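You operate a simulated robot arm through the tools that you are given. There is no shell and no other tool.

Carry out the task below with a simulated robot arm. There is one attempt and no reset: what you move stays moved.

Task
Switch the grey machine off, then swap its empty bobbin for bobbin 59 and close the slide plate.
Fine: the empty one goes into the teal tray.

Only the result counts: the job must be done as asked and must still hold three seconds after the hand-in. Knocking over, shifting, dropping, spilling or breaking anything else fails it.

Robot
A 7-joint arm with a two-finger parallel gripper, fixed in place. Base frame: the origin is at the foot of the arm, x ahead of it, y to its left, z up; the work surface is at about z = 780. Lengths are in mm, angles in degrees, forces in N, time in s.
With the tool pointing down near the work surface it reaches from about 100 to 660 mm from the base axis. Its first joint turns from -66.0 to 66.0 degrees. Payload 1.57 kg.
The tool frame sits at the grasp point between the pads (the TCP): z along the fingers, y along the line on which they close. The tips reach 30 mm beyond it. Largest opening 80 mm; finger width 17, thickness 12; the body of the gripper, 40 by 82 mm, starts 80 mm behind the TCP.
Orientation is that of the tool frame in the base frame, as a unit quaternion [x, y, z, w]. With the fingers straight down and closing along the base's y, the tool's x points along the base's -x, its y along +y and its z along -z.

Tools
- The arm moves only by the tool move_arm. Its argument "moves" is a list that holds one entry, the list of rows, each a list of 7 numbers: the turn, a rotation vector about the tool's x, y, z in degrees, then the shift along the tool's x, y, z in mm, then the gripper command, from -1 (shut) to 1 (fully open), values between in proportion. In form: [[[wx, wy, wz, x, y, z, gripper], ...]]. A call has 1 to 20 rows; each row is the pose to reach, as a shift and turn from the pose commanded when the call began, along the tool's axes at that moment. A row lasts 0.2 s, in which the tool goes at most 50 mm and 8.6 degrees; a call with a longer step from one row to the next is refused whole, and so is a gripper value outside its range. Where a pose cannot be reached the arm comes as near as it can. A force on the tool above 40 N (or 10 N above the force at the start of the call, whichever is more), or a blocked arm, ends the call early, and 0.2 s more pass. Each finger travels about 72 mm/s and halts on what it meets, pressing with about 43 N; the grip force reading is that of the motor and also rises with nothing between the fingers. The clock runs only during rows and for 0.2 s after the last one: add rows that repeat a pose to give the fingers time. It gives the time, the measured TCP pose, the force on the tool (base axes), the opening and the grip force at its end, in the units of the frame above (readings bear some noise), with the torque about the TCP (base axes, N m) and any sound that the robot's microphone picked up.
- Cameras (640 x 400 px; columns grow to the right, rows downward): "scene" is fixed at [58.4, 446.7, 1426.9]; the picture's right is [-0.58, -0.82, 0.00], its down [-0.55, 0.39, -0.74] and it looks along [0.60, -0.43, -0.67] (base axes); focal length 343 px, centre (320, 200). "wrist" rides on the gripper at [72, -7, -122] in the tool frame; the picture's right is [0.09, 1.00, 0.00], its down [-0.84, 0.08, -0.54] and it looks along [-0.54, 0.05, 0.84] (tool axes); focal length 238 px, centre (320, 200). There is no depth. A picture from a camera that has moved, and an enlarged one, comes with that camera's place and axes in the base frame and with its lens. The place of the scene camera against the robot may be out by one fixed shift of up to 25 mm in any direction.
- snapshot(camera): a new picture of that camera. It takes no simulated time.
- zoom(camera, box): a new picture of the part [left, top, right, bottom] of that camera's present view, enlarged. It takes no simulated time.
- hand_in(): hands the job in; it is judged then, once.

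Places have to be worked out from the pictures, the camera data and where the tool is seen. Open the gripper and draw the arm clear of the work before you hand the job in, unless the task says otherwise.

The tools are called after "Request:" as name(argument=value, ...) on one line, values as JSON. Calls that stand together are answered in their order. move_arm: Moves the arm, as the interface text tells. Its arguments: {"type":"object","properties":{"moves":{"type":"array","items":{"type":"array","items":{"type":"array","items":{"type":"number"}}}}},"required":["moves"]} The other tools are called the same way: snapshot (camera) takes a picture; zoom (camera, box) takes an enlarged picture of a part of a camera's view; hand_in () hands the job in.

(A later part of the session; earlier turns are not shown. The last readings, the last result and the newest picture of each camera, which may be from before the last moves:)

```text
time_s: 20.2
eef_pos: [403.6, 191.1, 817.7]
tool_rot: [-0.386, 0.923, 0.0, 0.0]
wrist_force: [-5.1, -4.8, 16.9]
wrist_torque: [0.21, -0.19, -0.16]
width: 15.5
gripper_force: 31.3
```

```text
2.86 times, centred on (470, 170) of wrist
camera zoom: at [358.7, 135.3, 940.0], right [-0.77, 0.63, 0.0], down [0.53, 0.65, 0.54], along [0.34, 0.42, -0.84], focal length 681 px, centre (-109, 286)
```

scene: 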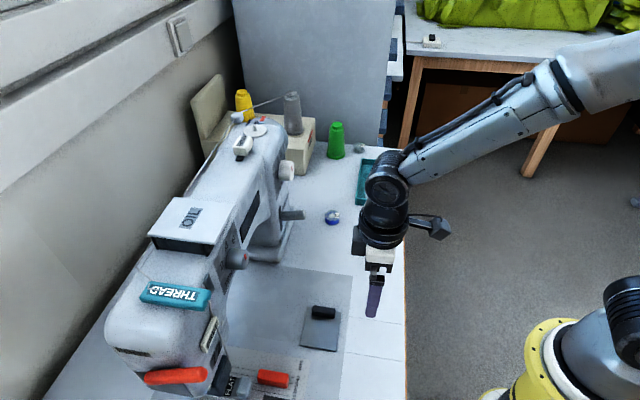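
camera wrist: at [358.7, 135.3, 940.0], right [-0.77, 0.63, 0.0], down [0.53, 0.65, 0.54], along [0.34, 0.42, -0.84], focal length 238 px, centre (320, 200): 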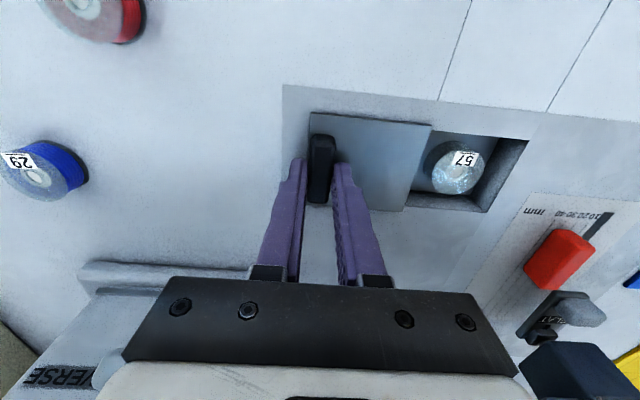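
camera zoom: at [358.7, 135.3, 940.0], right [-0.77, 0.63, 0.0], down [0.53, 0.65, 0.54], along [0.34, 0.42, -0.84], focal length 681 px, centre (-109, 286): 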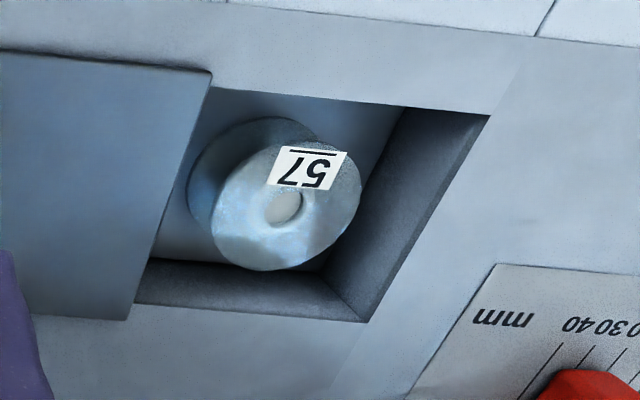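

The plate has slid ~74 mm and the pocket (≈70 × 60 mm, centred near (328, 265)) is fully open with bobbin 57 in its middle. I'll release the knob, rise, and look from above the pocket.

Request:
move_arm(moves=[[[0, 0, 0, 0, 0, 0, 0], [0, 0, 0, 0, 0, 0, 0], [0, 0, 0, 0, 0, -30, 0], [0, 0, 0, 0, 0, -70, 0.5], [0, 0, 0, 20, 25, -100, 1], [0, 0, 0, 40, 60, -120, 1], [0, 0, 0, 40, 80, -120, 1], [0, 0, 0, 40, 105, -120, 1], [0, 0, 0, 40, 105, -120, 1]]])

Request:
snapshot(camera="wrist")

Request:
zoom(camera="scene", box=[260, 260, 380, 360])

```text
time_s: 22.2
eef_pos: [300.7, 235.5, 937.1]
tool_rot: [-0.386, 0.923, -0.001, 0.0]
wrist_force: [0.4, 0.0, -0.3]
wrist_torque: [0.02, -0.01, -0.04]
width: 79.9
gripper_force: 0.1
```

```text
taken
camera wrist: at [254.9, 181.1, 1059.6], right [-0.77, 0.63, 0.0], down [0.53, 0.65, 0.54], along [0.34, 0.42, -0.84], focal length 238 px, centre (320, 200)
```

wrist: 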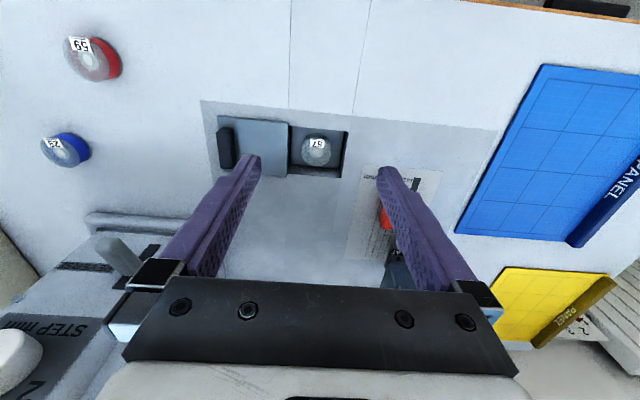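

```text
4.00 times, centred on (320, 310) of scene
camera zoom: at [58.3, 446.7, 1426.9], right [-0.58, -0.82, 0.0], down [-0.55, 0.39, -0.74], along [0.6, -0.43, -0.67], focal length 1371 px, centre (320, -240)
```

zoom: 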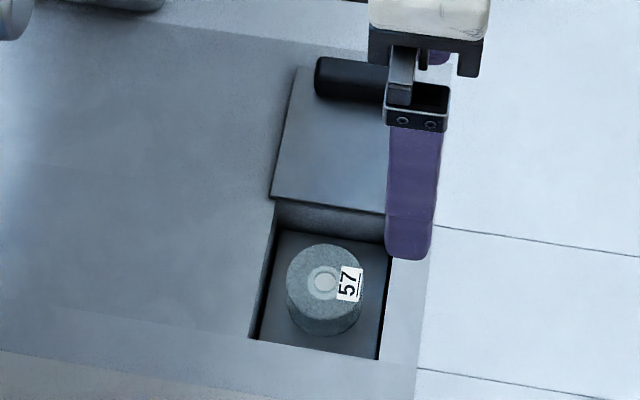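

Request:
zoom(camera="wrist", box=[270, 110, 370, 190])

Request:
zoom(camera="wrist", box=[30, 20, 140, 180])

```text
5.00 times, centred on (320, 150) of wrist
camera zoom: at [254.9, 181.1, 1059.6], right [-0.77, 0.63, 0.0], down [0.53, 0.65, 0.54], along [0.34, 0.42, -0.84], focal length 1192 px, centre (320, 450)
```

zoom: 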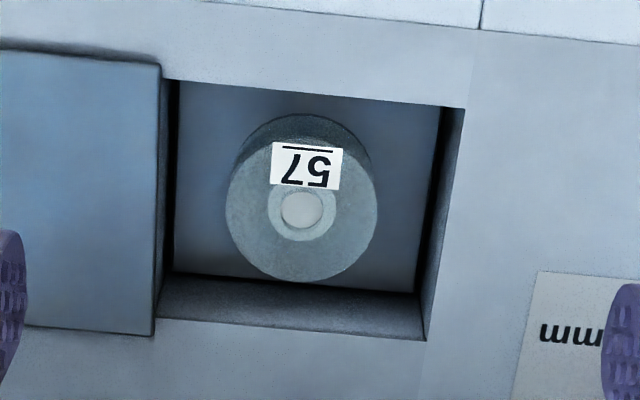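

```text
2.50 times, centred on (85, 100) of wrist
camera zoom: at [254.9, 181.1, 1059.6], right [-0.77, 0.63, 0.0], down [0.53, 0.65, 0.54], along [0.34, 0.42, -0.84], focal length 596 px, centre (908, 450)
```

zoom: 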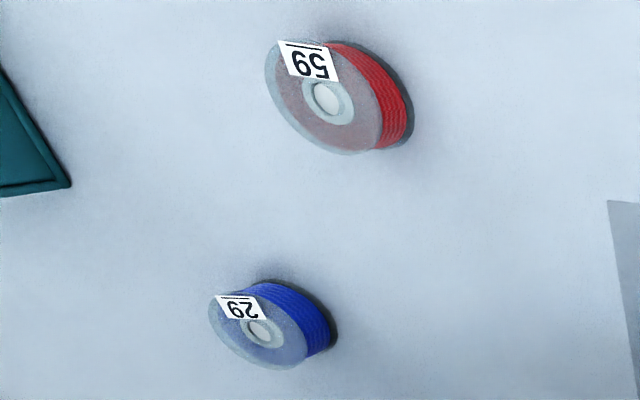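

Triangulating, bobbin 57's top is at (328.3, 265.3, 774.4), about 38 mm across; the pocket leaves ~16 mm to one pair of walls and ~11 mm to the other, so I'll grasp it diagonally. I'll rotate to yaw ≈ 7.4°, narrow the opening to ~44 mm, and hover above it.

Request:
move_arm(moves=[[[0, 0, 7.6, -8, 0, 15, 0.1], [0, 0, 15.2, -16, 0, 30, 0.1], [0, 0, 22.8, -24, 1, 45, 0.1], [0, 0, 30.4, -32, 1, 60, 0.1], [0, 0, 38, -40.6, 1.3, 75, 0.1], [0, 0, 38, -40.6, 1.3, 75, 0.1]]])

Request:
snapshot(camera="wrist")

Request:
zoom(camera="wrist", box=[260, 90, 400, 190])

```text
time_s: 23.6
eef_pos: [328.9, 265.0, 862.6]
tool_rot: [-0.064, 0.998, 0.0, 0.0]
wrist_force: [-0.2, 0.3, 0.1]
wrist_torque: [0.0, -0.02, 0.0]
width: 44.0
gripper_force: 0.0
```

```text
taken
camera wrist: at [258.6, 251.2, 984.4], right [-0.22, 0.98, 0.0], down [0.82, 0.18, 0.54], along [0.53, 0.12, -0.84], focal length 238 px, centre (320, 200)
```

wrist: 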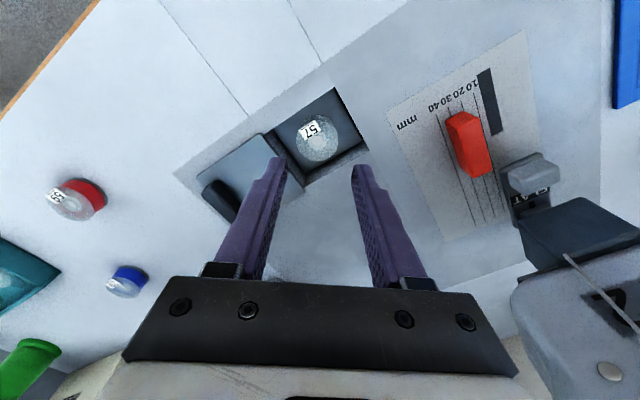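

```text
4.00 times, centred on (330, 140) of wrist
camera zoom: at [258.6, 251.2, 984.4], right [-0.22, 0.98, 0.0], down [0.82, 0.18, 0.54], along [0.53, 0.12, -0.84], focal length 953 px, centre (280, 440)
```

zoom: 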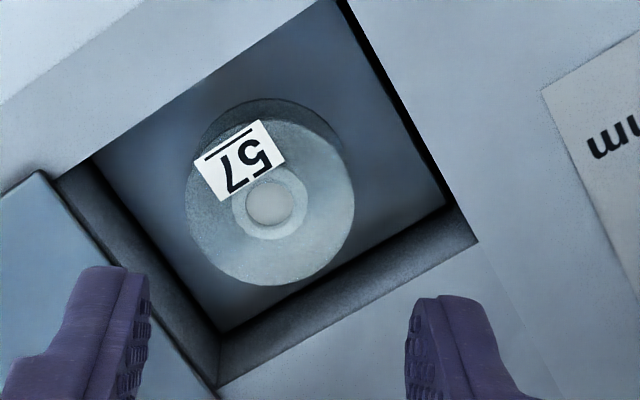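

Bobbin centre re-measured at (329.5, 264.8), within 1 mm of the TCP. I'll descend to just above the pocket rim and check alignment.

Request:
move_arm(moves=[[[0, 0, 0, 0, 0, 25, 0.1], [0, 0, 0, 0, 0, 45, 0.1], [0, 0, 0, 0, 0, 48, 0.1]]])

Request:
zoom(camera="wrist", box=[230, 90, 410, 240])

Request:
zoom(camera="scene", box=[270, 270, 370, 360])

```text
time_s: 24.4
eef_pos: [327.4, 265.2, 813.9]
tool_rot: [-0.064, 0.998, 0.0, 0.0]
wrist_force: [0.3, -0.7, 1.3]
wrist_torque: [0.02, -0.01, 0.03]
width: 43.8
gripper_force: 0.1
```

```text
2.67 times, centred on (320, 165) of wrist
camera zoom: at [258.5, 250.4, 936.3], right [-0.22, 0.98, 0.0], down [0.82, 0.19, 0.54], along [0.53, 0.12, -0.84], focal length 636 px, centre (320, 293)
```

zoom: 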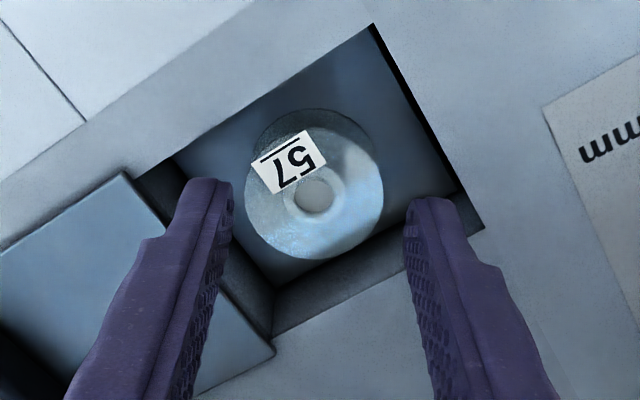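

```text
4.44 times, centred on (320, 315) of scene
camera zoom: at [58.4, 446.7, 1426.9], right [-0.58, -0.82, 0.0], down [-0.55, 0.39, -0.74], along [0.6, -0.43, -0.67], focal length 1523 px, centre (320, -311)
```

zoom: 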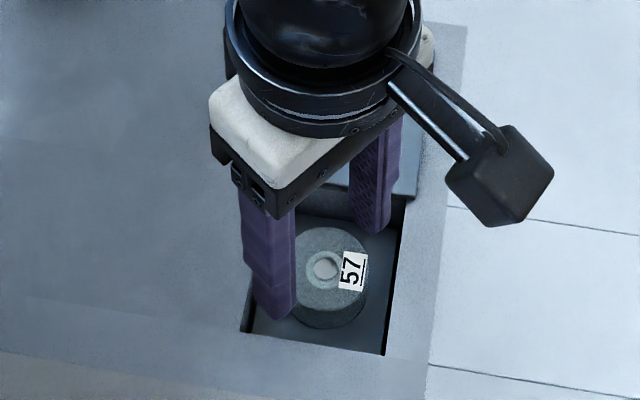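

The fingers line up with opposite corners of the pocket. Descending slowly into the pocket beside the bobbin.

Request:
move_arm(moves=[[[0, 0, 0, 0, 0, 6, 0.1], [0, 0, 0, 0, 0, 12, 0.1], [0, 0, 0, 0, 0, 17, 0.1], [0, 0, 0, 0, 0, 21, 0.1]]])

Request:
zoom(camera="wrist", box=[230, 90, 410, 240])

```text
time_s: 25.4
eef_pos: [328.9, 265.6, 792.3]
tool_rot: [-0.065, 0.998, 0.0, 0.0]
wrist_force: [-0.4, 0.2, -0.2]
wrist_torque: [0.01, 0.02, -0.01]
width: 43.9
gripper_force: 0.1
```

```text
2.67 times, centred on (320, 165) of wrist
camera zoom: at [258.7, 250.7, 915.5], right [-0.22, 0.98, 0.0], down [0.82, 0.19, 0.54], along [0.53, 0.12, -0.84], focal length 636 px, centre (320, 293)
```

zoom: 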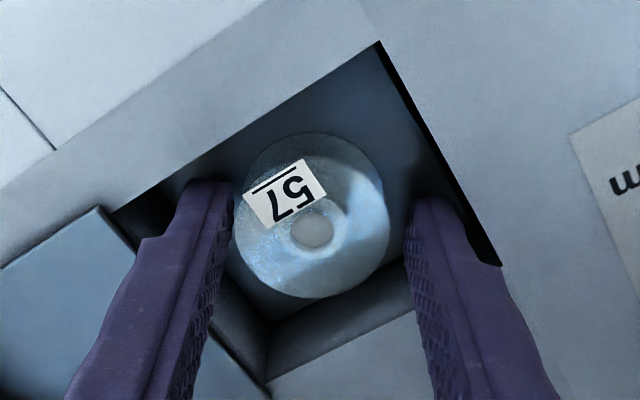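

No contact, and the bobbin sits between the pads. Closing the grip.

Request:
move_arm(moves=[[[0, 0, 0, 0, 0, 0, 0], [0, 0, 0, 0, 0, 0, -0.3], [0, 0, 0, 0, 0, 0, -0.3], [0, 0, 0, 0, 0, 0, -0.3]]])

Request:
zoom(camera="wrist", box=[230, 90, 410, 240])

```text
time_s: 26.4
eef_pos: [329.0, 266.0, 793.7]
tool_rot: [-0.065, 0.998, 0.0, -0.001]
wrist_force: [0.2, -0.2, -0.1]
wrist_torque: [0.03, 0.0, 0.0]
width: 36.2
gripper_force: 42.8
```

```text
2.67 times, centred on (320, 165) of wrist
camera zoom: at [258.7, 250.6, 915.7], right [-0.22, 0.98, 0.0], down [0.82, 0.19, 0.54], along [0.53, 0.12, -0.84], focal length 636 px, centre (320, 293)
```

zoom: 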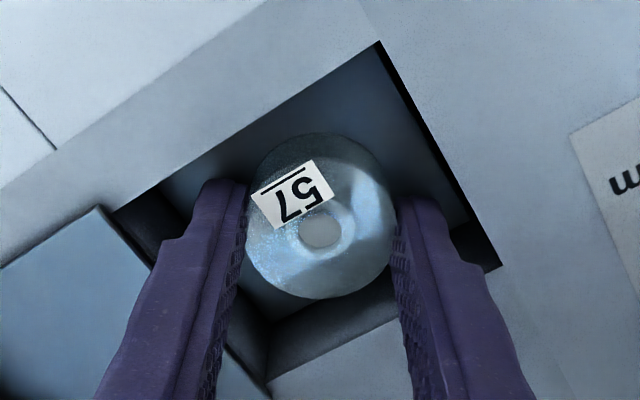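

The bobbin is gripped (36.2 mm) and shifted freely by about a millimetre. Lifting straight up.

Request:
move_arm(moves=[[[0, 0, 0, 0, 0, -6, -0.3], [0, 0, 0, 0, 0, -14, -0.3], [0, 0, 0, 0, 0, -30, -0.3], [0, 0, 0, 0, 0, -60, -0.3], [0, 0, 0, 0, 0, -95, -0.3]]])

Request:
snapshot(camera="wrist")

Request:
zoom(camera="scene", box=[230, 220, 390, 380])

```text
time_s: 27.6
eef_pos: [328.5, 266.4, 889.4]
tool_rot: [-0.065, 0.998, 0.0, 0.0]
wrist_force: [0.8, 0.1, -0.8]
wrist_torque: [-0.01, -0.02, 0.0]
width: 36.0
gripper_force: 42.7
```

```text
taken
camera wrist: at [258.9, 251.7, 1011.4], right [-0.22, 0.98, 0.0], down [0.82, 0.19, 0.54], along [0.53, 0.12, -0.84], focal length 238 px, centre (320, 200)
```

wrist: 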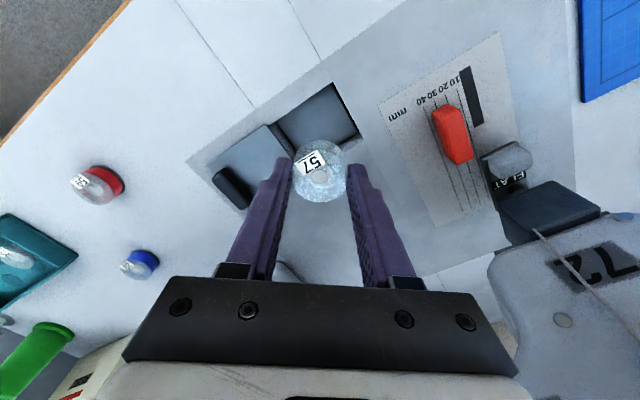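

```text
2.50 times, centred on (310, 300) of scene
camera zoom: at [58.4, 446.7, 1426.9], right [-0.58, -0.82, 0.0], down [-0.55, 0.39, -0.74], along [0.6, -0.43, -0.67], focal length 857 px, centre (345, -50)
```

zoom: 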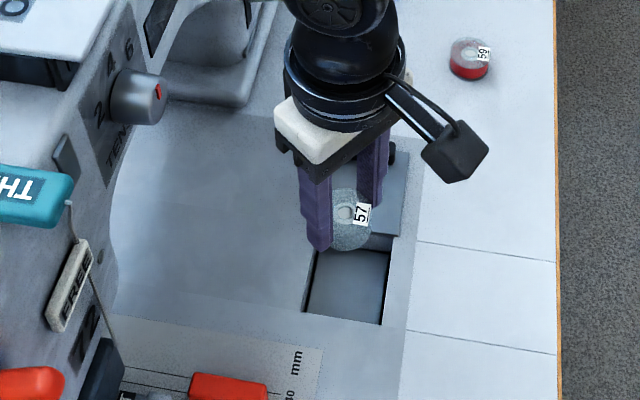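

Bobbin 57 is held. Quick look into the empty pocket and at the tray before moving.

Request:
zoom(camera="wrist", box=[260, 70, 380, 160])

Request:
zoom(camera="scene", box=[280, 280, 360, 350])

Request:
zoom(camera="scene", box=[340, 145, 410, 215])

```text
4.44 times, centred on (320, 115) of wrist
camera zoom: at [258.9, 251.7, 1011.4], right [-0.22, 0.98, 0.0], down [0.82, 0.19, 0.54], along [0.53, 0.12, -0.84], focal length 1059 px, centre (320, 578)
```

zoom: 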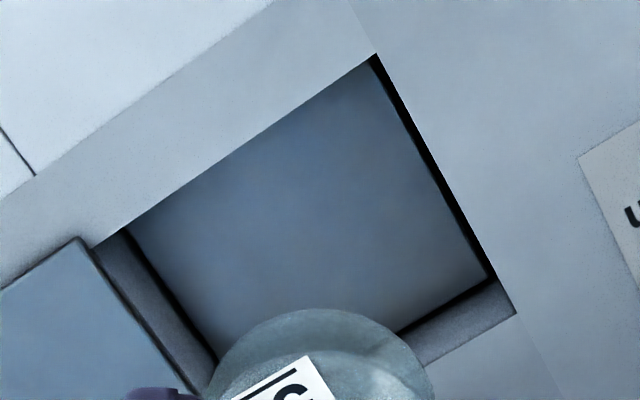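

```text
5.71 times, centred on (320, 315) of scene
camera zoom: at [58.4, 446.7, 1426.9], right [-0.58, -0.82, 0.0], down [-0.55, 0.39, -0.74], along [0.6, -0.43, -0.67], focal length 1958 px, centre (320, -457)
```

zoom: 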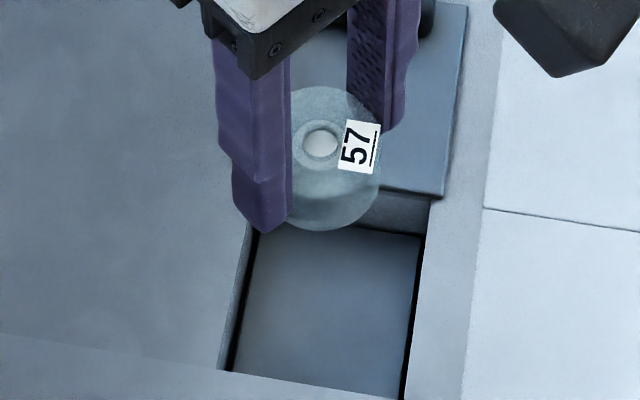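

```text
5.71 times, centred on (375, 180) of scene
camera zoom: at [58.4, 446.7, 1426.9], right [-0.58, -0.82, 0.0], down [-0.55, 0.39, -0.74], along [0.6, -0.43, -0.67], focal length 1958 px, centre (6, 314)
```

zoom: 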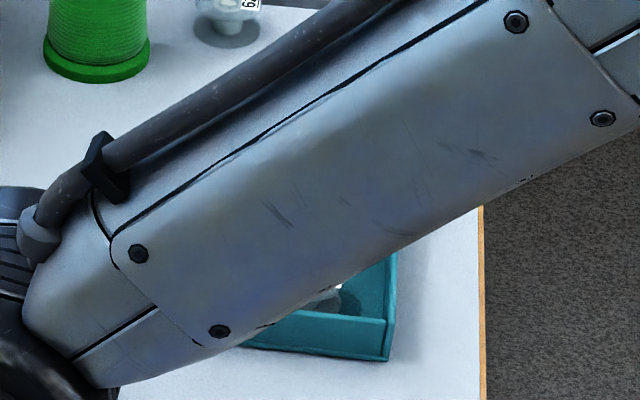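

The pocket is a plain recess without a spindle. Now I carry bobbin 57 at height toward the tray, pausing short of it for a good view.

Request:
move_arm(moves=[[[0, 0, 0, 0, -10, -30, -0.3], [0, 0, -3, -8, -45, -50, -0.3], [0, 0, -7, -18, -85, -60, -0.3], [0, 0, -11, -30, -125, -60, -0.3], [0, 0, -15, -42, -165, -60, -0.3], [0, 0, -19, -54, -205, -60, -0.3], [0, 0, -23, -66, -245, -60, -0.3], [0, 0, -27, -78, -285, -60, -0.3], [0, 0, -31, -90, -325, -60, -0.3], [0, 0, -35, -102, -365, -60, -0.3], [0, 0, -38, -112, -400, -60, -0.3], [0, 0, -38, -117.7, -425, -60.6, -0.3], [0, 0, -38, -117.7, -425, -60.6, -0.3]]])

Request:
snapshot(camera="wrist")

Request:
snapshot(camera="scene")

```text
time_s: 30.4
eef_pos: [500.2, -140.4, 949.1]
tool_rot: [-0.387, 0.922, 0.0, -0.001]
wrist_force: [0.3, 0.4, -0.6]
wrist_torque: [0.0, 0.02, -0.02]
width: 35.9
gripper_force: 42.9
```

```text
taken
camera wrist: at [455.5, -195.5, 1071.4], right [-0.77, 0.63, 0.0], down [0.53, 0.65, 0.54], along [0.34, 0.42, -0.84], focal length 238 px, centre (320, 200)
```

wrist: 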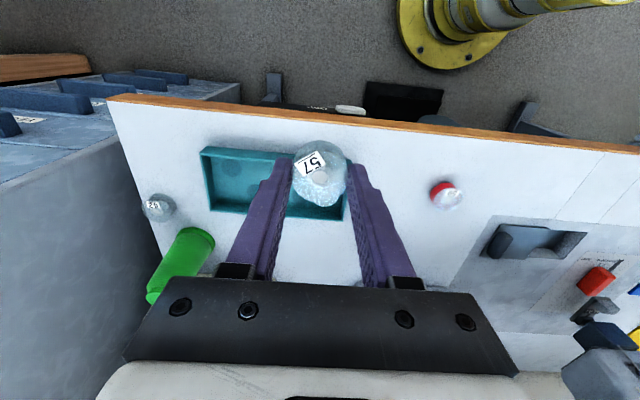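

```text
taken
```

scene: 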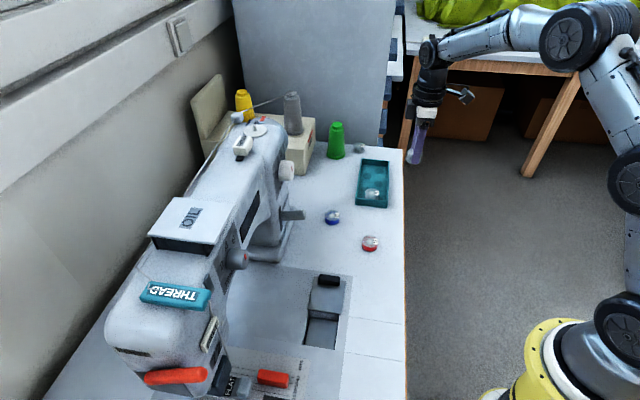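

I'll zoom into the tray to measure its rim and free area.

Request:
zoom(camera="wrist", box=[190, 130, 370, 230])

Request:
zoom(camera="scene", box=[340, 145, 410, 215])

```text
3.56 times, centred on (280, 180) of wrist
camera zoom: at [455.5, -195.5, 1071.4], right [-0.77, 0.63, 0.0], down [0.53, 0.65, 0.54], along [0.34, 0.42, -0.84], focal length 848 px, centre (462, 271)
```

zoom: 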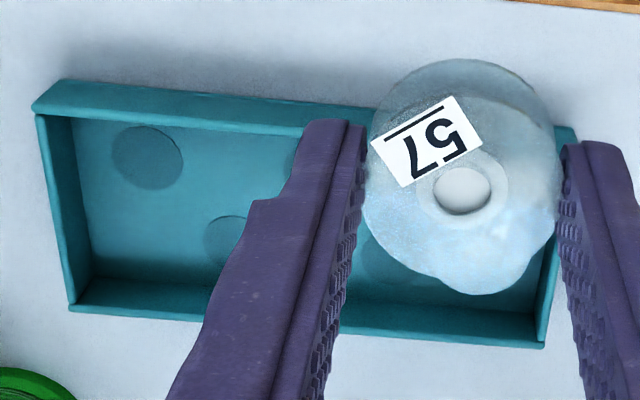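

```text
5.71 times, centred on (375, 180) of scene
camera zoom: at [58.4, 446.7, 1426.9], right [-0.58, -0.82, 0.0], down [-0.55, 0.39, -0.74], along [0.6, -0.43, -0.67], focal length 1958 px, centre (6, 314)
```

zoom: 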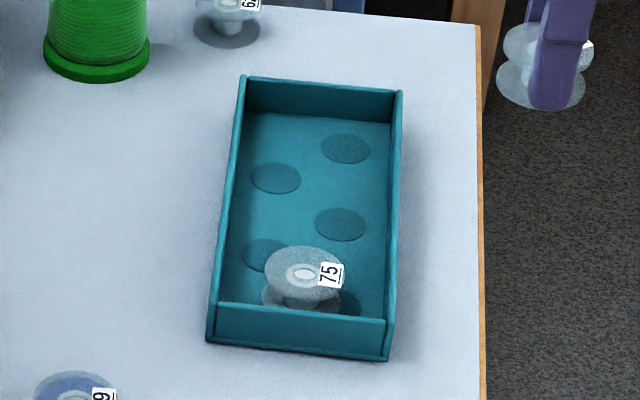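

Tray: centre ≈ (596, -108), rim ≈ z 806, with bobbin 75 at the near end. I'll place 57 slightly past centre at (607, -118); first hover above that spot.

Request:
move_arm(moves=[[[0, 0, 0, -30, -20, 0, -0.3], [0, 0, 0, -60, -40, 20, -0.3], [0, 0, 0, -90.8, -60.4, 45, -0.3], [0, 0, 0, -90.8, -60.4, 79, -0.3], [0, 0, 0, -90.8, -60.4, 79, -0.3]]])

Request:
snapshot(camera="wrist")

Request:
zoom(camera="scene", box=[320, 125, 420, 225])

```text
time_s: 31.6
eef_pos: [606.6, -119.0, 870.2]
tool_rot: [-0.387, 0.922, 0.0, 0.0]
wrist_force: [0.2, -0.4, -0.3]
wrist_torque: [0.0, 0.0, -0.01]
width: 35.9
gripper_force: 42.9
```

```text
taken
camera wrist: at [562.2, -174.0, 992.6], right [-0.77, 0.63, 0.0], down [0.53, 0.65, 0.54], along [0.34, 0.42, -0.84], focal length 238 px, centre (320, 200)
```

wrist: 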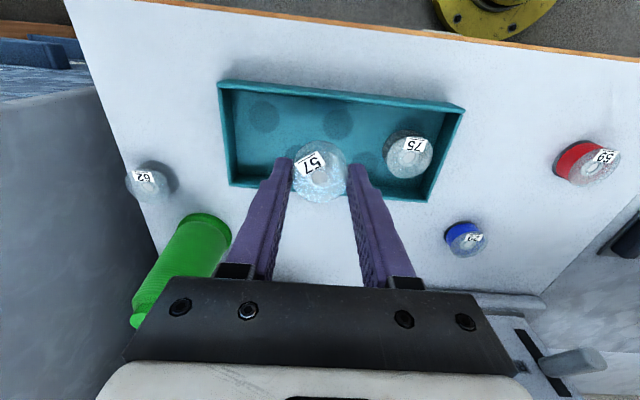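

```text
4.00 times, centred on (370, 175) of scene
camera zoom: at [58.4, 446.7, 1426.9], right [-0.58, -0.82, 0.0], down [-0.55, 0.39, -0.74], along [0.6, -0.43, -0.67], focal length 1371 px, centre (120, 300)
```

zoom: 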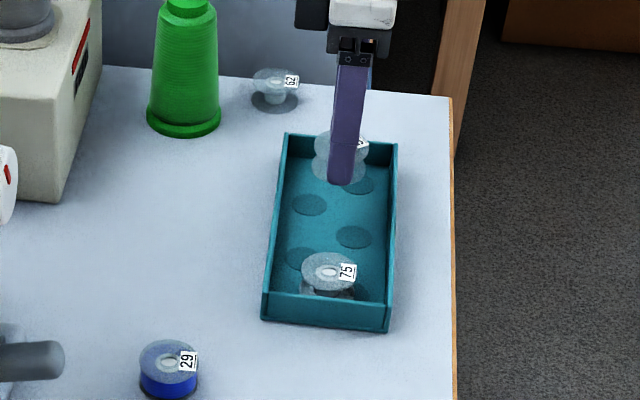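

Position confirmed over the tray's centreline. Lowering bobbin 57 into the tray in small steps.

Request:
move_arm(moves=[[[0, 0, 0, 0, 0, 20, -0.3], [0, 0, 0, 0, 0, 38, -0.3], [0, 0, 0, 0, 0, 46, -0.3]]])

Request:
zoom(camera="scene", box=[340, 145, 410, 215])

Request:
snapshot(camera="wrist")

```text
time_s: 32.4
eef_pos: [606.8, -118.2, 824.3]
tool_rot: [-0.385, 0.923, 0.0, -0.001]
wrist_force: [0.2, -0.4, -0.2]
wrist_torque: [0.05, 0.01, 0.0]
width: 36.0
gripper_force: 42.6
```

```text
5.71 times, centred on (375, 180) of scene
camera zoom: at [58.4, 446.7, 1426.9], right [-0.58, -0.82, 0.0], down [-0.55, 0.39, -0.74], along [0.6, -0.43, -0.67], focal length 1958 px, centre (6, 314)
```

zoom: 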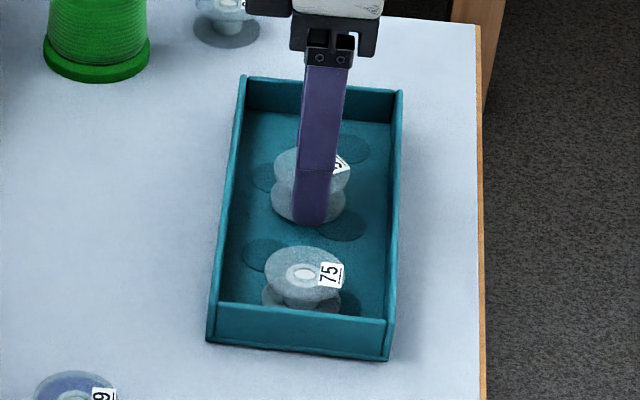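

```text
taken
camera wrist: at [562.0, -173.4, 946.5], right [-0.77, 0.63, 0.0], down [0.53, 0.65, 0.54], along [0.34, 0.42, -0.84], focal length 238 px, centre (320, 200)
```

wrist: 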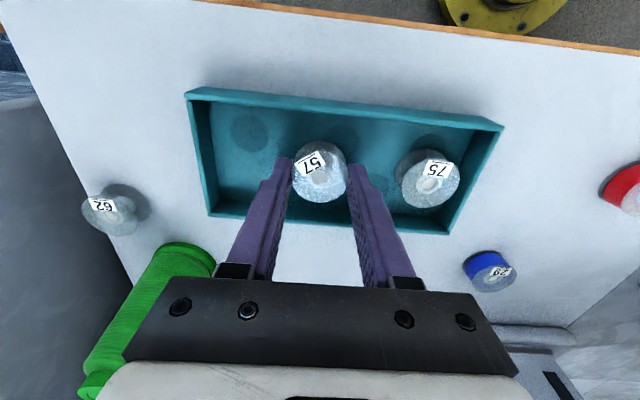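

The bobbin is about 10 mm above the tray floor. Continue down gently and watch the force.

Request:
move_arm(moves=[[[0, 0, 0, 0, 0, 2, -0.3], [0, 0, 0, 0, 0, 4, -0.3], [0, 0, 0, 0, 0, 5, -0.3]]])

Request:
move_arm(moves=[[[0, 0, 0, 0, 0, 1, -0.3], [0, 0, 0, 0, 0, 2, -0.3]]])

Request:
zoom(camera="scene", box=[340, 145, 410, 215])

```text
time_s: 33.2
eef_pos: [608.4, -118.3, 820.0]
tool_rot: [-0.385, 0.923, -0.001, 0.002]
wrist_force: [-3.7, 0.5, 11.0]
wrist_torque: [0.06, 0.24, 0.04]
width: 35.6
gripper_force: 42.9
```

```text
time_s: 33.8
eef_pos: [607.9, -118.4, 821.8]
tool_rot: [-0.385, 0.923, -0.002, 0.003]
wrist_force: [-11.0, 2.4, 29.1]
wrist_torque: [0.1, 0.59, 0.04]
width: 35.9
gripper_force: 42.8
```

```text
5.71 times, centred on (375, 180) of scene
camera zoom: at [57.6, 446.9, 1426.9], right [-0.58, -0.82, 0.0], down [-0.55, 0.39, -0.74], along [0.6, -0.43, -0.67], focal length 1958 px, centre (6, 314)
```

zoom: 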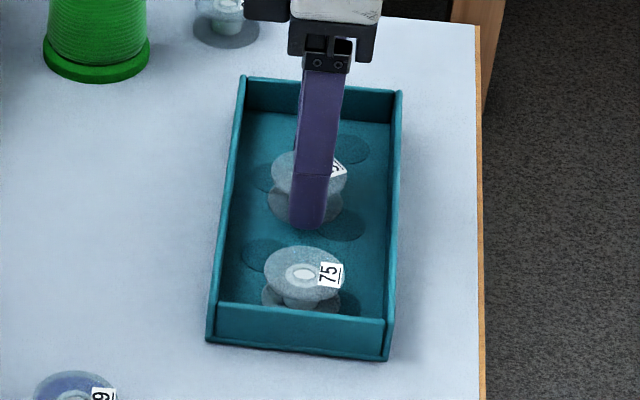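

Contact with the tray floor at TCP ≈ 820. I'll relieve the pressure by 2 mm, open the fingers slightly, and rise straight up.

Request:
move_arm(moves=[[[0, 0, 0, 0, 0, -1, -0.3], [0, 0, 0, 0, 0, -2, -0.3], [0, 0, 0, 0, 0, -2, 0.0], [0, 0, 0, 0, 0, -2, 0.2], [0, 0, 0, 0, 0, -2, 0.2]]])

Request:
snapshot(camera="wrist")

```text
time_s: 35.0
eef_pos: [606.5, -119.2, 819.2]
tool_rot: [-0.386, 0.922, 0.001, -0.001]
wrist_force: [0.2, -0.3, 0.0]
wrist_torque: [0.0, -0.03, 0.02]
width: 48.0
gripper_force: 0.1
```

```text
taken
camera wrist: at [561.5, -173.3, 940.6], right [-0.77, 0.63, 0.0], down [0.53, 0.65, 0.54], along [0.34, 0.42, -0.84], focal length 238 px, centre (320, 200)
```

wrist: 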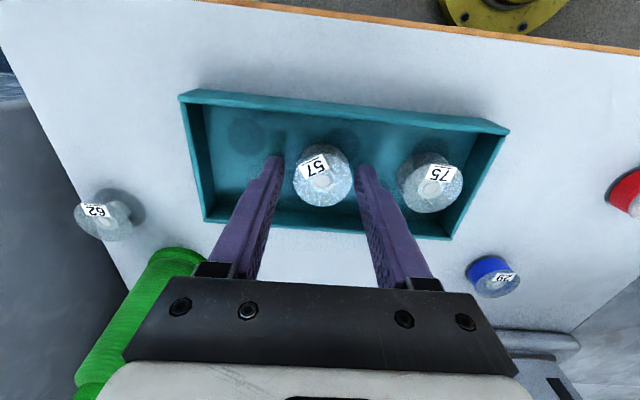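

Bobbin 57 stands upright in the tray, released. Rising straight up and then moving to hover near bobbin 59.

Request:
move_arm(moves=[[[0, 0, 0, 0, 0, -25, 0.2], [0, 0, 0, 0, 0, -65, 0.2], [0, 0, 0, 0, 0, -105, 0.2], [0, 0, 5, 3, 35, -111, 0.4], [0, 0, 11, 6, 75, -111, 0.4], [0, 0, 17, 9, 115, -111, 0.4], [0, 0, 23, 11, 155, -111, 0.4], [0, 0, 29, 14, 195, -111, 0.4], [0, 0, 34, 17, 230, -111, 0.4], [0, 0, 38, 17.2, 244.6, -111, 0.4], [0, 0, 38, 17.2, 244.6, -111, 0.4]]])

Request:
snapshot(camera="wrist")

Request:
zoom(camera="scene", box=[320, 145, 420, 245])

```text
time_s: 37.4
eef_pos: [421.0, 41.0, 930.4]
tool_rot: [-0.065, 0.998, 0.0, 0.0]
wrist_force: [0.4, -0.1, -0.6]
wrist_torque: [0.0, 0.0, 0.01]
width: 56.1
gripper_force: 0.1
```

```text
taken
camera wrist: at [350.6, 26.1, 1052.5], right [-0.22, 0.98, 0.0], down [0.82, 0.18, 0.54], along [0.53, 0.12, -0.84], focal length 238 px, centre (320, 200)
```

wrist: 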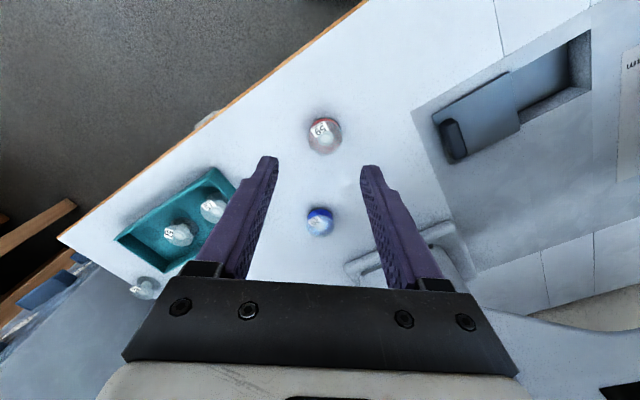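

```text
4.00 times, centred on (370, 195) of scene
camera zoom: at [58.3, 446.7, 1426.9], right [-0.58, -0.82, 0.0], down [-0.55, 0.39, -0.74], along [0.6, -0.43, -0.67], focal length 1371 px, centre (120, 220)
```

zoom: 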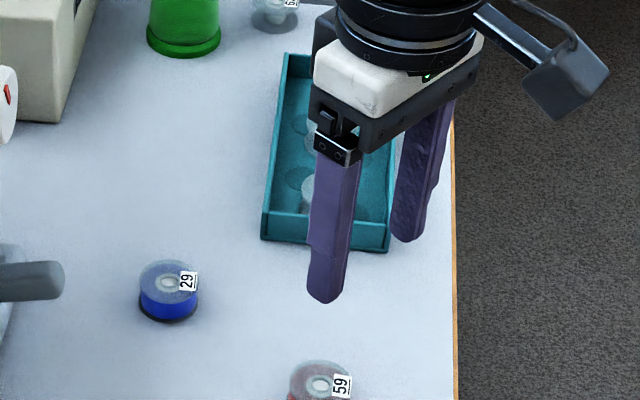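

Request:
zoom(camera="wrist", box=[290, 100, 360, 170])

Request:
zoom(camera="wrist", box=[100, 150, 260, 300])

```text
5.71 times, centred on (325, 135) of wrist
camera zoom: at [350.6, 26.1, 1052.5], right [-0.22, 0.98, 0.0], down [0.82, 0.18, 0.54], along [0.53, 0.12, -0.84], focal length 1362 px, centre (291, 571)
```

zoom: 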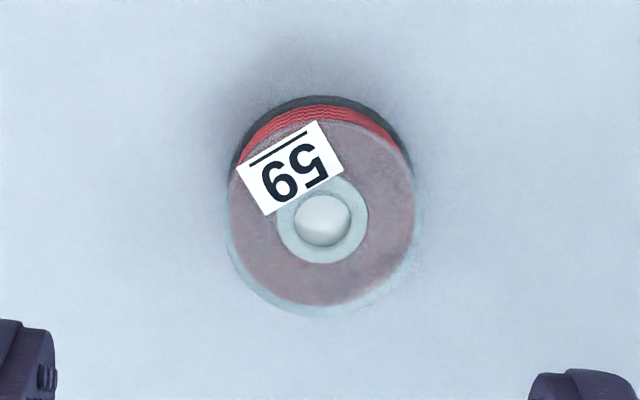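

```text
2.67 times, centred on (180, 225) of wrist
camera zoom: at [350.6, 26.1, 1052.5], right [-0.22, 0.98, 0.0], down [0.82, 0.18, 0.54], along [0.53, 0.12, -0.84], focal length 636 px, centre (693, 133)
```

zoom: 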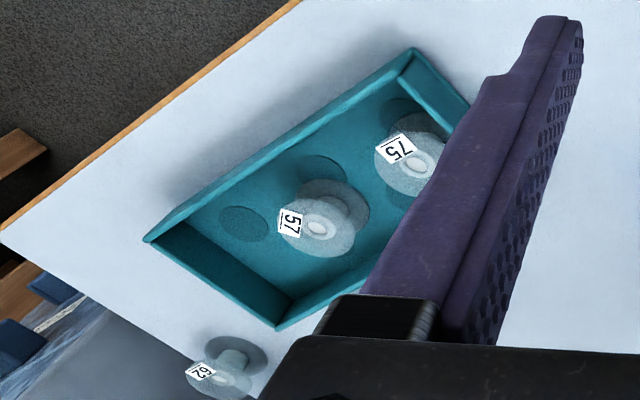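

Bobbin 59's top centre is at (430.8, 50.5, ~798). Moving over it, then straight down to grasp height (TCP 817).

Request:
move_arm(moves=[[[0, 0, 0, -10.9, 8.2, 20, 0.3], [0, 0, 0, -10.9, 8.2, 60, 0.3], [0, 0, 0, -10.9, 8.2, 80, 0.3], [0, 0, 0, -10.9, 8.2, 80, 0.3]]])

Request:
zoom(camera="wrist", box=[230, 90, 410, 240])

```text
time_s: 38.4
eef_pos: [431.6, 50.8, 849.4]
tool_rot: [-0.065, 0.998, -0.001, 0.0]
wrist_force: [0.2, -0.2, 0.2]
wrist_torque: [-0.03, -0.04, -0.03]
width: 52.2
gripper_force: 0.1
```

```text
2.67 times, centred on (320, 165) of wrist
camera zoom: at [361.0, 35.6, 971.8], right [-0.22, 0.98, 0.0], down [0.82, 0.19, 0.54], along [0.53, 0.12, -0.84], focal length 636 px, centre (320, 293)
```

zoom: 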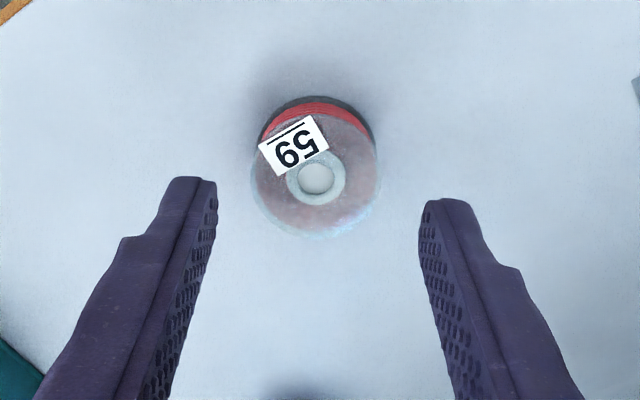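

Well centred. Descending to grasp height and closing on bobbin 59.

Request:
move_arm(moves=[[[0, 0, 0, 0, 0, 15, 0.3], [0, 0, 0, 0, 0, 27, 0.3], [0, 0, 0, 0, 0, 32, 0.3], [0, 0, 0, 0, 0, 32, 0.0], [0, 0, 0, 0, 0, 32, -0.3], [0, 0, 0, 0, 0, 32, -0.3], [0, 0, 0, 0, 0, 32, -0.3]]])

Request:
zoom(camera="wrist", box=[230, 90, 410, 240])

```text
time_s: 40.0
eef_pos: [431.8, 50.7, 817.7]
tool_rot: [-0.064, 0.998, 0.0, 0.0]
wrist_force: [0.1, 0.5, -0.9]
wrist_torque: [0.01, -0.04, 0.0]
width: 36.0
gripper_force: 42.4
```

```text
2.67 times, centred on (320, 165) of wrist
camera zoom: at [360.9, 35.7, 940.1], right [-0.22, 0.98, 0.0], down [0.82, 0.19, 0.54], along [0.53, 0.12, -0.84], focal length 636 px, centre (320, 293)
```

zoom: 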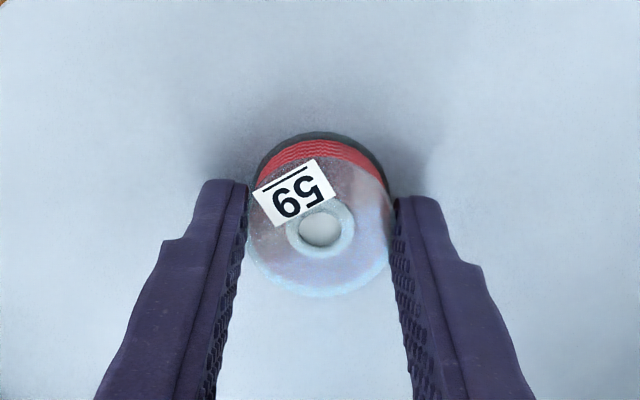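

Bobbin 59 is gripped (36.0 mm). Lifting and carrying it to above the pocket.

Request:
move_arm(moves=[[[0, 0, 0, 0, 0, -10, -0.3], [0, 0, 0, 0, 0, -40, -0.3], [0, 0, 0, 3, 10, -75, -0.3], [0, 0, 0, 15, 50, -85, -0.3], [0, 0, 0, 28, 90, -85, -0.3], [0, 0, 0, 42, 130, -85, -0.3], [0, 0, 0, 55, 170, -85, -0.3], [0, 0, 0, 68, 208, -85, -0.3], [0, 0, 0, 74.5, 226, -80, -0.3], [0, 0, 0, 74.5, 226, -75, -0.3], [0, 0, 0, 74.5, 226, -75, -0.3]]])

Request:
snapshot(camera="wrist")

Request:
zoom(camera="scene", box=[260, 260, 380, 360])

```text
time_s: 42.4
eef_pos: [328.3, 265.1, 891.9]
tool_rot: [-0.065, 0.998, 0.0, 0.0]
wrist_force: [-0.5, -0.1, 0.5]
wrist_torque: [0.0, -0.02, 0.0]
width: 35.8
gripper_force: 42.6
```

```text
taken
camera wrist: at [257.6, 250.3, 1015.3], right [-0.22, 0.98, 0.0], down [0.82, 0.19, 0.54], along [0.53, 0.12, -0.84], focal length 238 px, centre (320, 200)
```

wrist: 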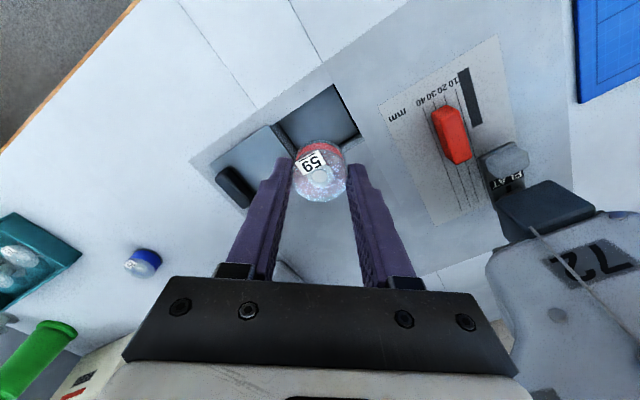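

```text
4.00 times, centred on (320, 310) of scene
camera zoom: at [58.4, 446.7, 1426.9], right [-0.58, -0.82, 0.0], down [-0.55, 0.39, -0.74], along [0.6, -0.43, -0.67], focal length 1371 px, centre (320, -240)
```

zoom: 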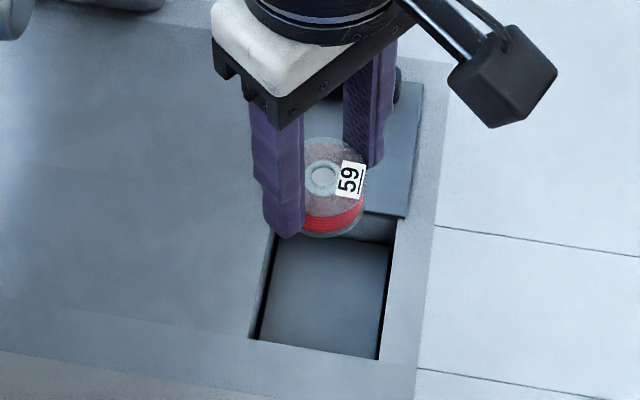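

Aligned over the pocket as before. Descending to just above the rim, then checking.

Request:
move_arm(moves=[[[0, 0, 0, 0, 0.5, 30, -0.3], [0, 0, 0, 0, 0.5, 55, -0.3], [0, 0, 0, 0, 0.5, 66, -0.3], [0, 0, 0, 0, 0.5, 66, -0.3]]])

Request:
zoom(camera="wrist", box=[230, 90, 410, 240])

Request:
zoom(camera="scene", box=[270, 270, 370, 360])

```text
time_s: 43.4
eef_pos: [327.5, 266.3, 827.1]
tool_rot: [-0.064, 0.998, 0.0, -0.001]
wrist_force: [0.6, 0.4, -0.1]
wrist_torque: [0.0, 0.03, 0.02]
width: 35.9
gripper_force: 43.0
```

```text
2.67 times, centred on (320, 165) of wrist
camera zoom: at [257.3, 250.8, 948.8], right [-0.22, 0.98, 0.0], down [0.82, 0.19, 0.54], along [0.53, 0.12, -0.84], focal length 636 px, centre (320, 293)
```

zoom: 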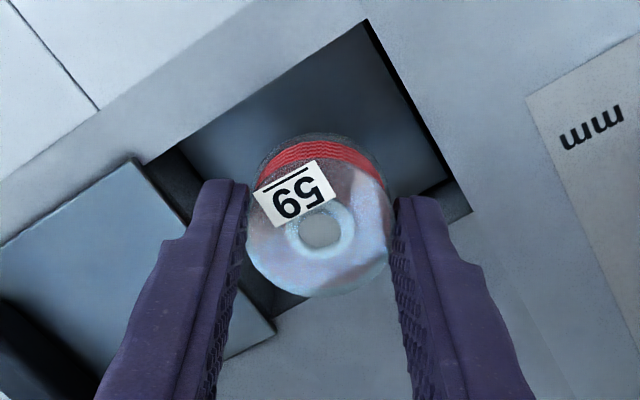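

```text
4.44 times, centred on (320, 315) of scene
camera zoom: at [58.4, 446.7, 1426.9], right [-0.58, -0.82, 0.0], down [-0.55, 0.39, -0.74], along [0.6, -0.43, -0.67], focal length 1523 px, centre (320, -311)
```

zoom: 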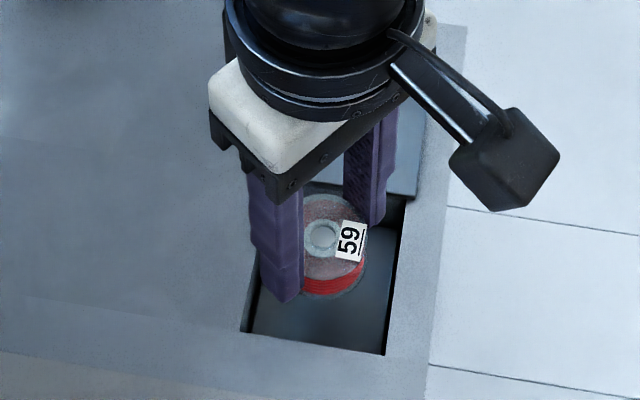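

Position looks right. Lowering into the pocket, with small final steps.

Request:
move_arm(moves=[[[0, 0, 0, 0, 0, 8, -0.3], [0, 0, 0, 0, 0, 16, -0.3], [0, 0, 0, 0, 0, 24, -0.3], [0, 0, 0, 0, 0, 29, -0.3]]])

Request:
move_arm(moves=[[[0, 0, 0, 0, 0, 1.5, -0.3], [0, 0, 0, 0, 0, 3, -0.3]]])

Request:
zoom(camera="wrist", box=[230, 90, 410, 240])

```text
time_s: 44.4
eef_pos: [327.1, 265.7, 797.6]
tool_rot: [-0.064, 0.998, -0.001, 0.0]
wrist_force: [0.2, 0.3, 0.0]
wrist_torque: [-0.01, -0.03, 0.0]
width: 35.7
gripper_force: 43.1
```

```text
time_s: 45.0
eef_pos: [326.3, 266.1, 794.8]
tool_rot: [-0.064, 0.998, 0.0, 0.0]
wrist_force: [0.0, 0.3, -0.7]
wrist_torque: [-0.03, 0.02, 0.01]
width: 35.9
gripper_force: 42.4
```

```text
2.67 times, centred on (320, 165) of wrist
camera zoom: at [257.3, 250.7, 917.0], right [-0.22, 0.98, 0.0], down [0.82, 0.19, 0.54], along [0.53, 0.12, -0.84], focal length 636 px, centre (320, 293)
```

zoom: 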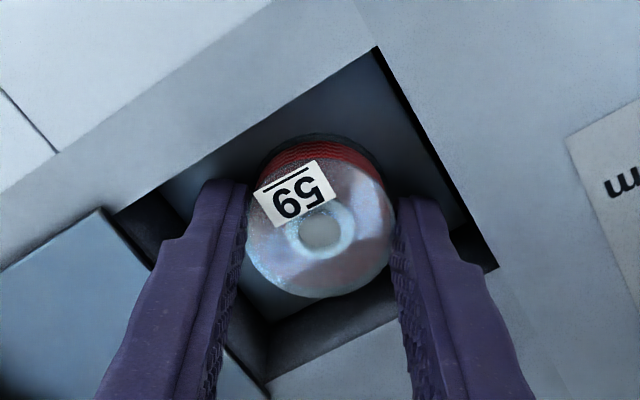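

No contact yet at TCP 794.8; a few more 1 mm steps.

Request:
move_arm(moves=[[[0, 0, 0, 0, 0, 1, -0.3], [0, 0, 0, 0, 0, 2, -0.3]]])

```text
time_s: 45.6
eef_pos: [328.3, 265.5, 794.4]
tool_rot: [-0.064, 0.998, 0.0, 0.001]
wrist_force: [-5.0, -3.2, 14.6]
wrist_torque: [-0.12, 0.22, -0.03]
width: 36.0
gripper_force: 42.3
```

The bobbin rests on the pocket floor. I'll ease up 1 mm, open to ~43 mm, and rise out straight.

Request:
move_arm(moves=[[[0, 0, 0, 0, 0, -1, -0.3], [0, 0, 0, 0, 0, -1, -0.1], [0, 0, 0, 0, 0, -1, 0.08], [0, 0, 0, 0, 0, -1, 0.08], [0, 0, 0, 0, 0, -1, 0.08]]])

Request:
zoom(camera="wrist", box=[230, 90, 410, 240])

```text
time_s: 46.8
eef_pos: [327.9, 265.8, 793.8]
tool_rot: [-0.064, 0.998, -0.001, 0.0]
wrist_force: [0.1, -0.3, -0.3]
wrist_torque: [0.01, -0.02, -0.01]
width: 43.2
gripper_force: 0.1
```

```text
2.67 times, centred on (320, 165) of wrist
camera zoom: at [257.5, 250.5, 916.2], right [-0.22, 0.98, 0.0], down [0.82, 0.19, 0.54], along [0.53, 0.12, -0.84], focal length 636 px, centre (320, 293)
```

zoom: 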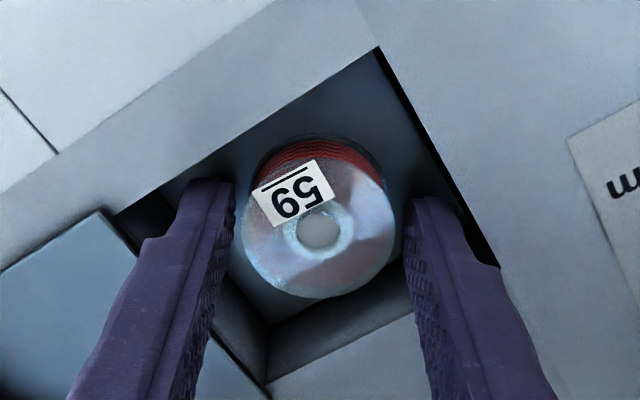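

Bobbin 59 is free between the pads. Rising straight out, then moving over the knob with the plate-aligned orientation.

Request:
move_arm(moves=[[[0, 0, 0, 0, 0, -10, 0.08], [0, 0, 0, 0, 0, -25, 0.08], [0, 0, 0, 0, 0, -55, 0.08], [0, 0, 0, 0, 0, -90, 0.08], [0, 0, -7.6, -13, -17, -90, 0.3], [0, 0, -15.2, -26, -34, -90, 0.3], [0, 0, -22.8, -39, -50, -90, 0.3], [0, 0, -30.4, -52, -67, -90, 0.3], [0, 0, -38, -65.4, -83.7, -90, 0.3], [0, 0, -38, -65.4, -83.7, -90, 0.3]]])

Request:
snapshot(camera="wrist")

Request:
zoom(camera="wrist", box=[270, 80, 490, 220])

Request:
zoom(camera="scene", box=[260, 260, 380, 360])

```text
time_s: 49.0
eef_pos: [403.4, 192.1, 885.0]
tool_rot: [-0.387, 0.922, 0.0, 0.0]
wrist_force: [0.4, 0.7, 0.0]
wrist_torque: [-0.02, 0.01, -0.01]
width: 52.0
gripper_force: 0.1
```

```text
taken
camera wrist: at [358.5, 136.7, 1006.7], right [-0.78, 0.63, 0.0], down [0.53, 0.65, 0.54], along [0.34, 0.42, -0.84], focal length 238 px, centre (320, 200)
```

wrist: 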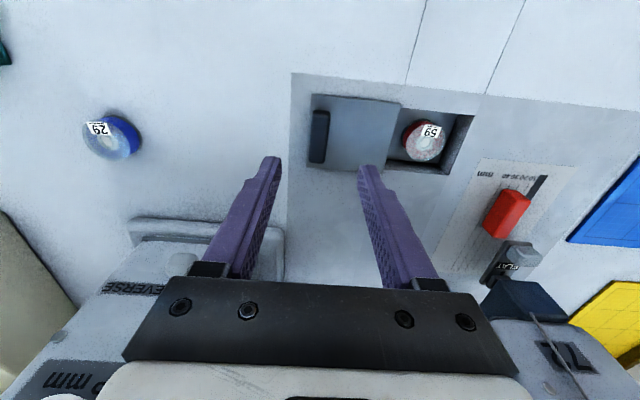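

```text
2.86 times, centred on (380, 150) of wrist
camera zoom: at [358.5, 136.7, 1006.7], right [-0.78, 0.63, 0.0], down [0.53, 0.65, 0.54], along [0.34, 0.42, -0.84], focal length 681 px, centre (149, 343)
```

zoom: 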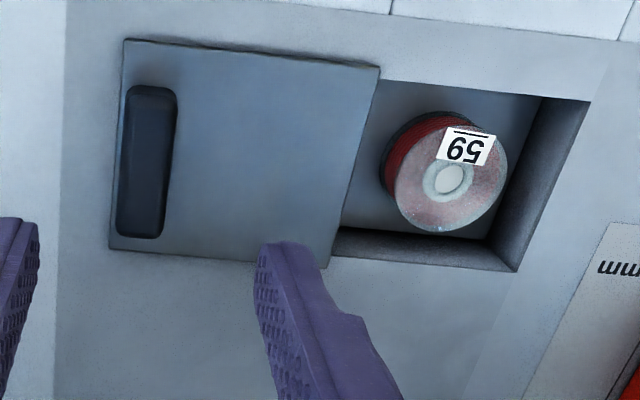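

```text
4.00 times, centred on (320, 310) of scene
camera zoom: at [58.4, 446.7, 1426.9], right [-0.58, -0.82, 0.0], down [-0.55, 0.39, -0.74], along [0.6, -0.43, -0.67], focal length 1371 px, centre (320, -240)
```

zoom: 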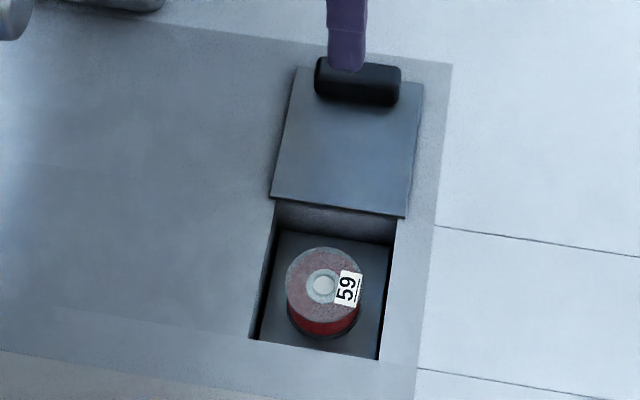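

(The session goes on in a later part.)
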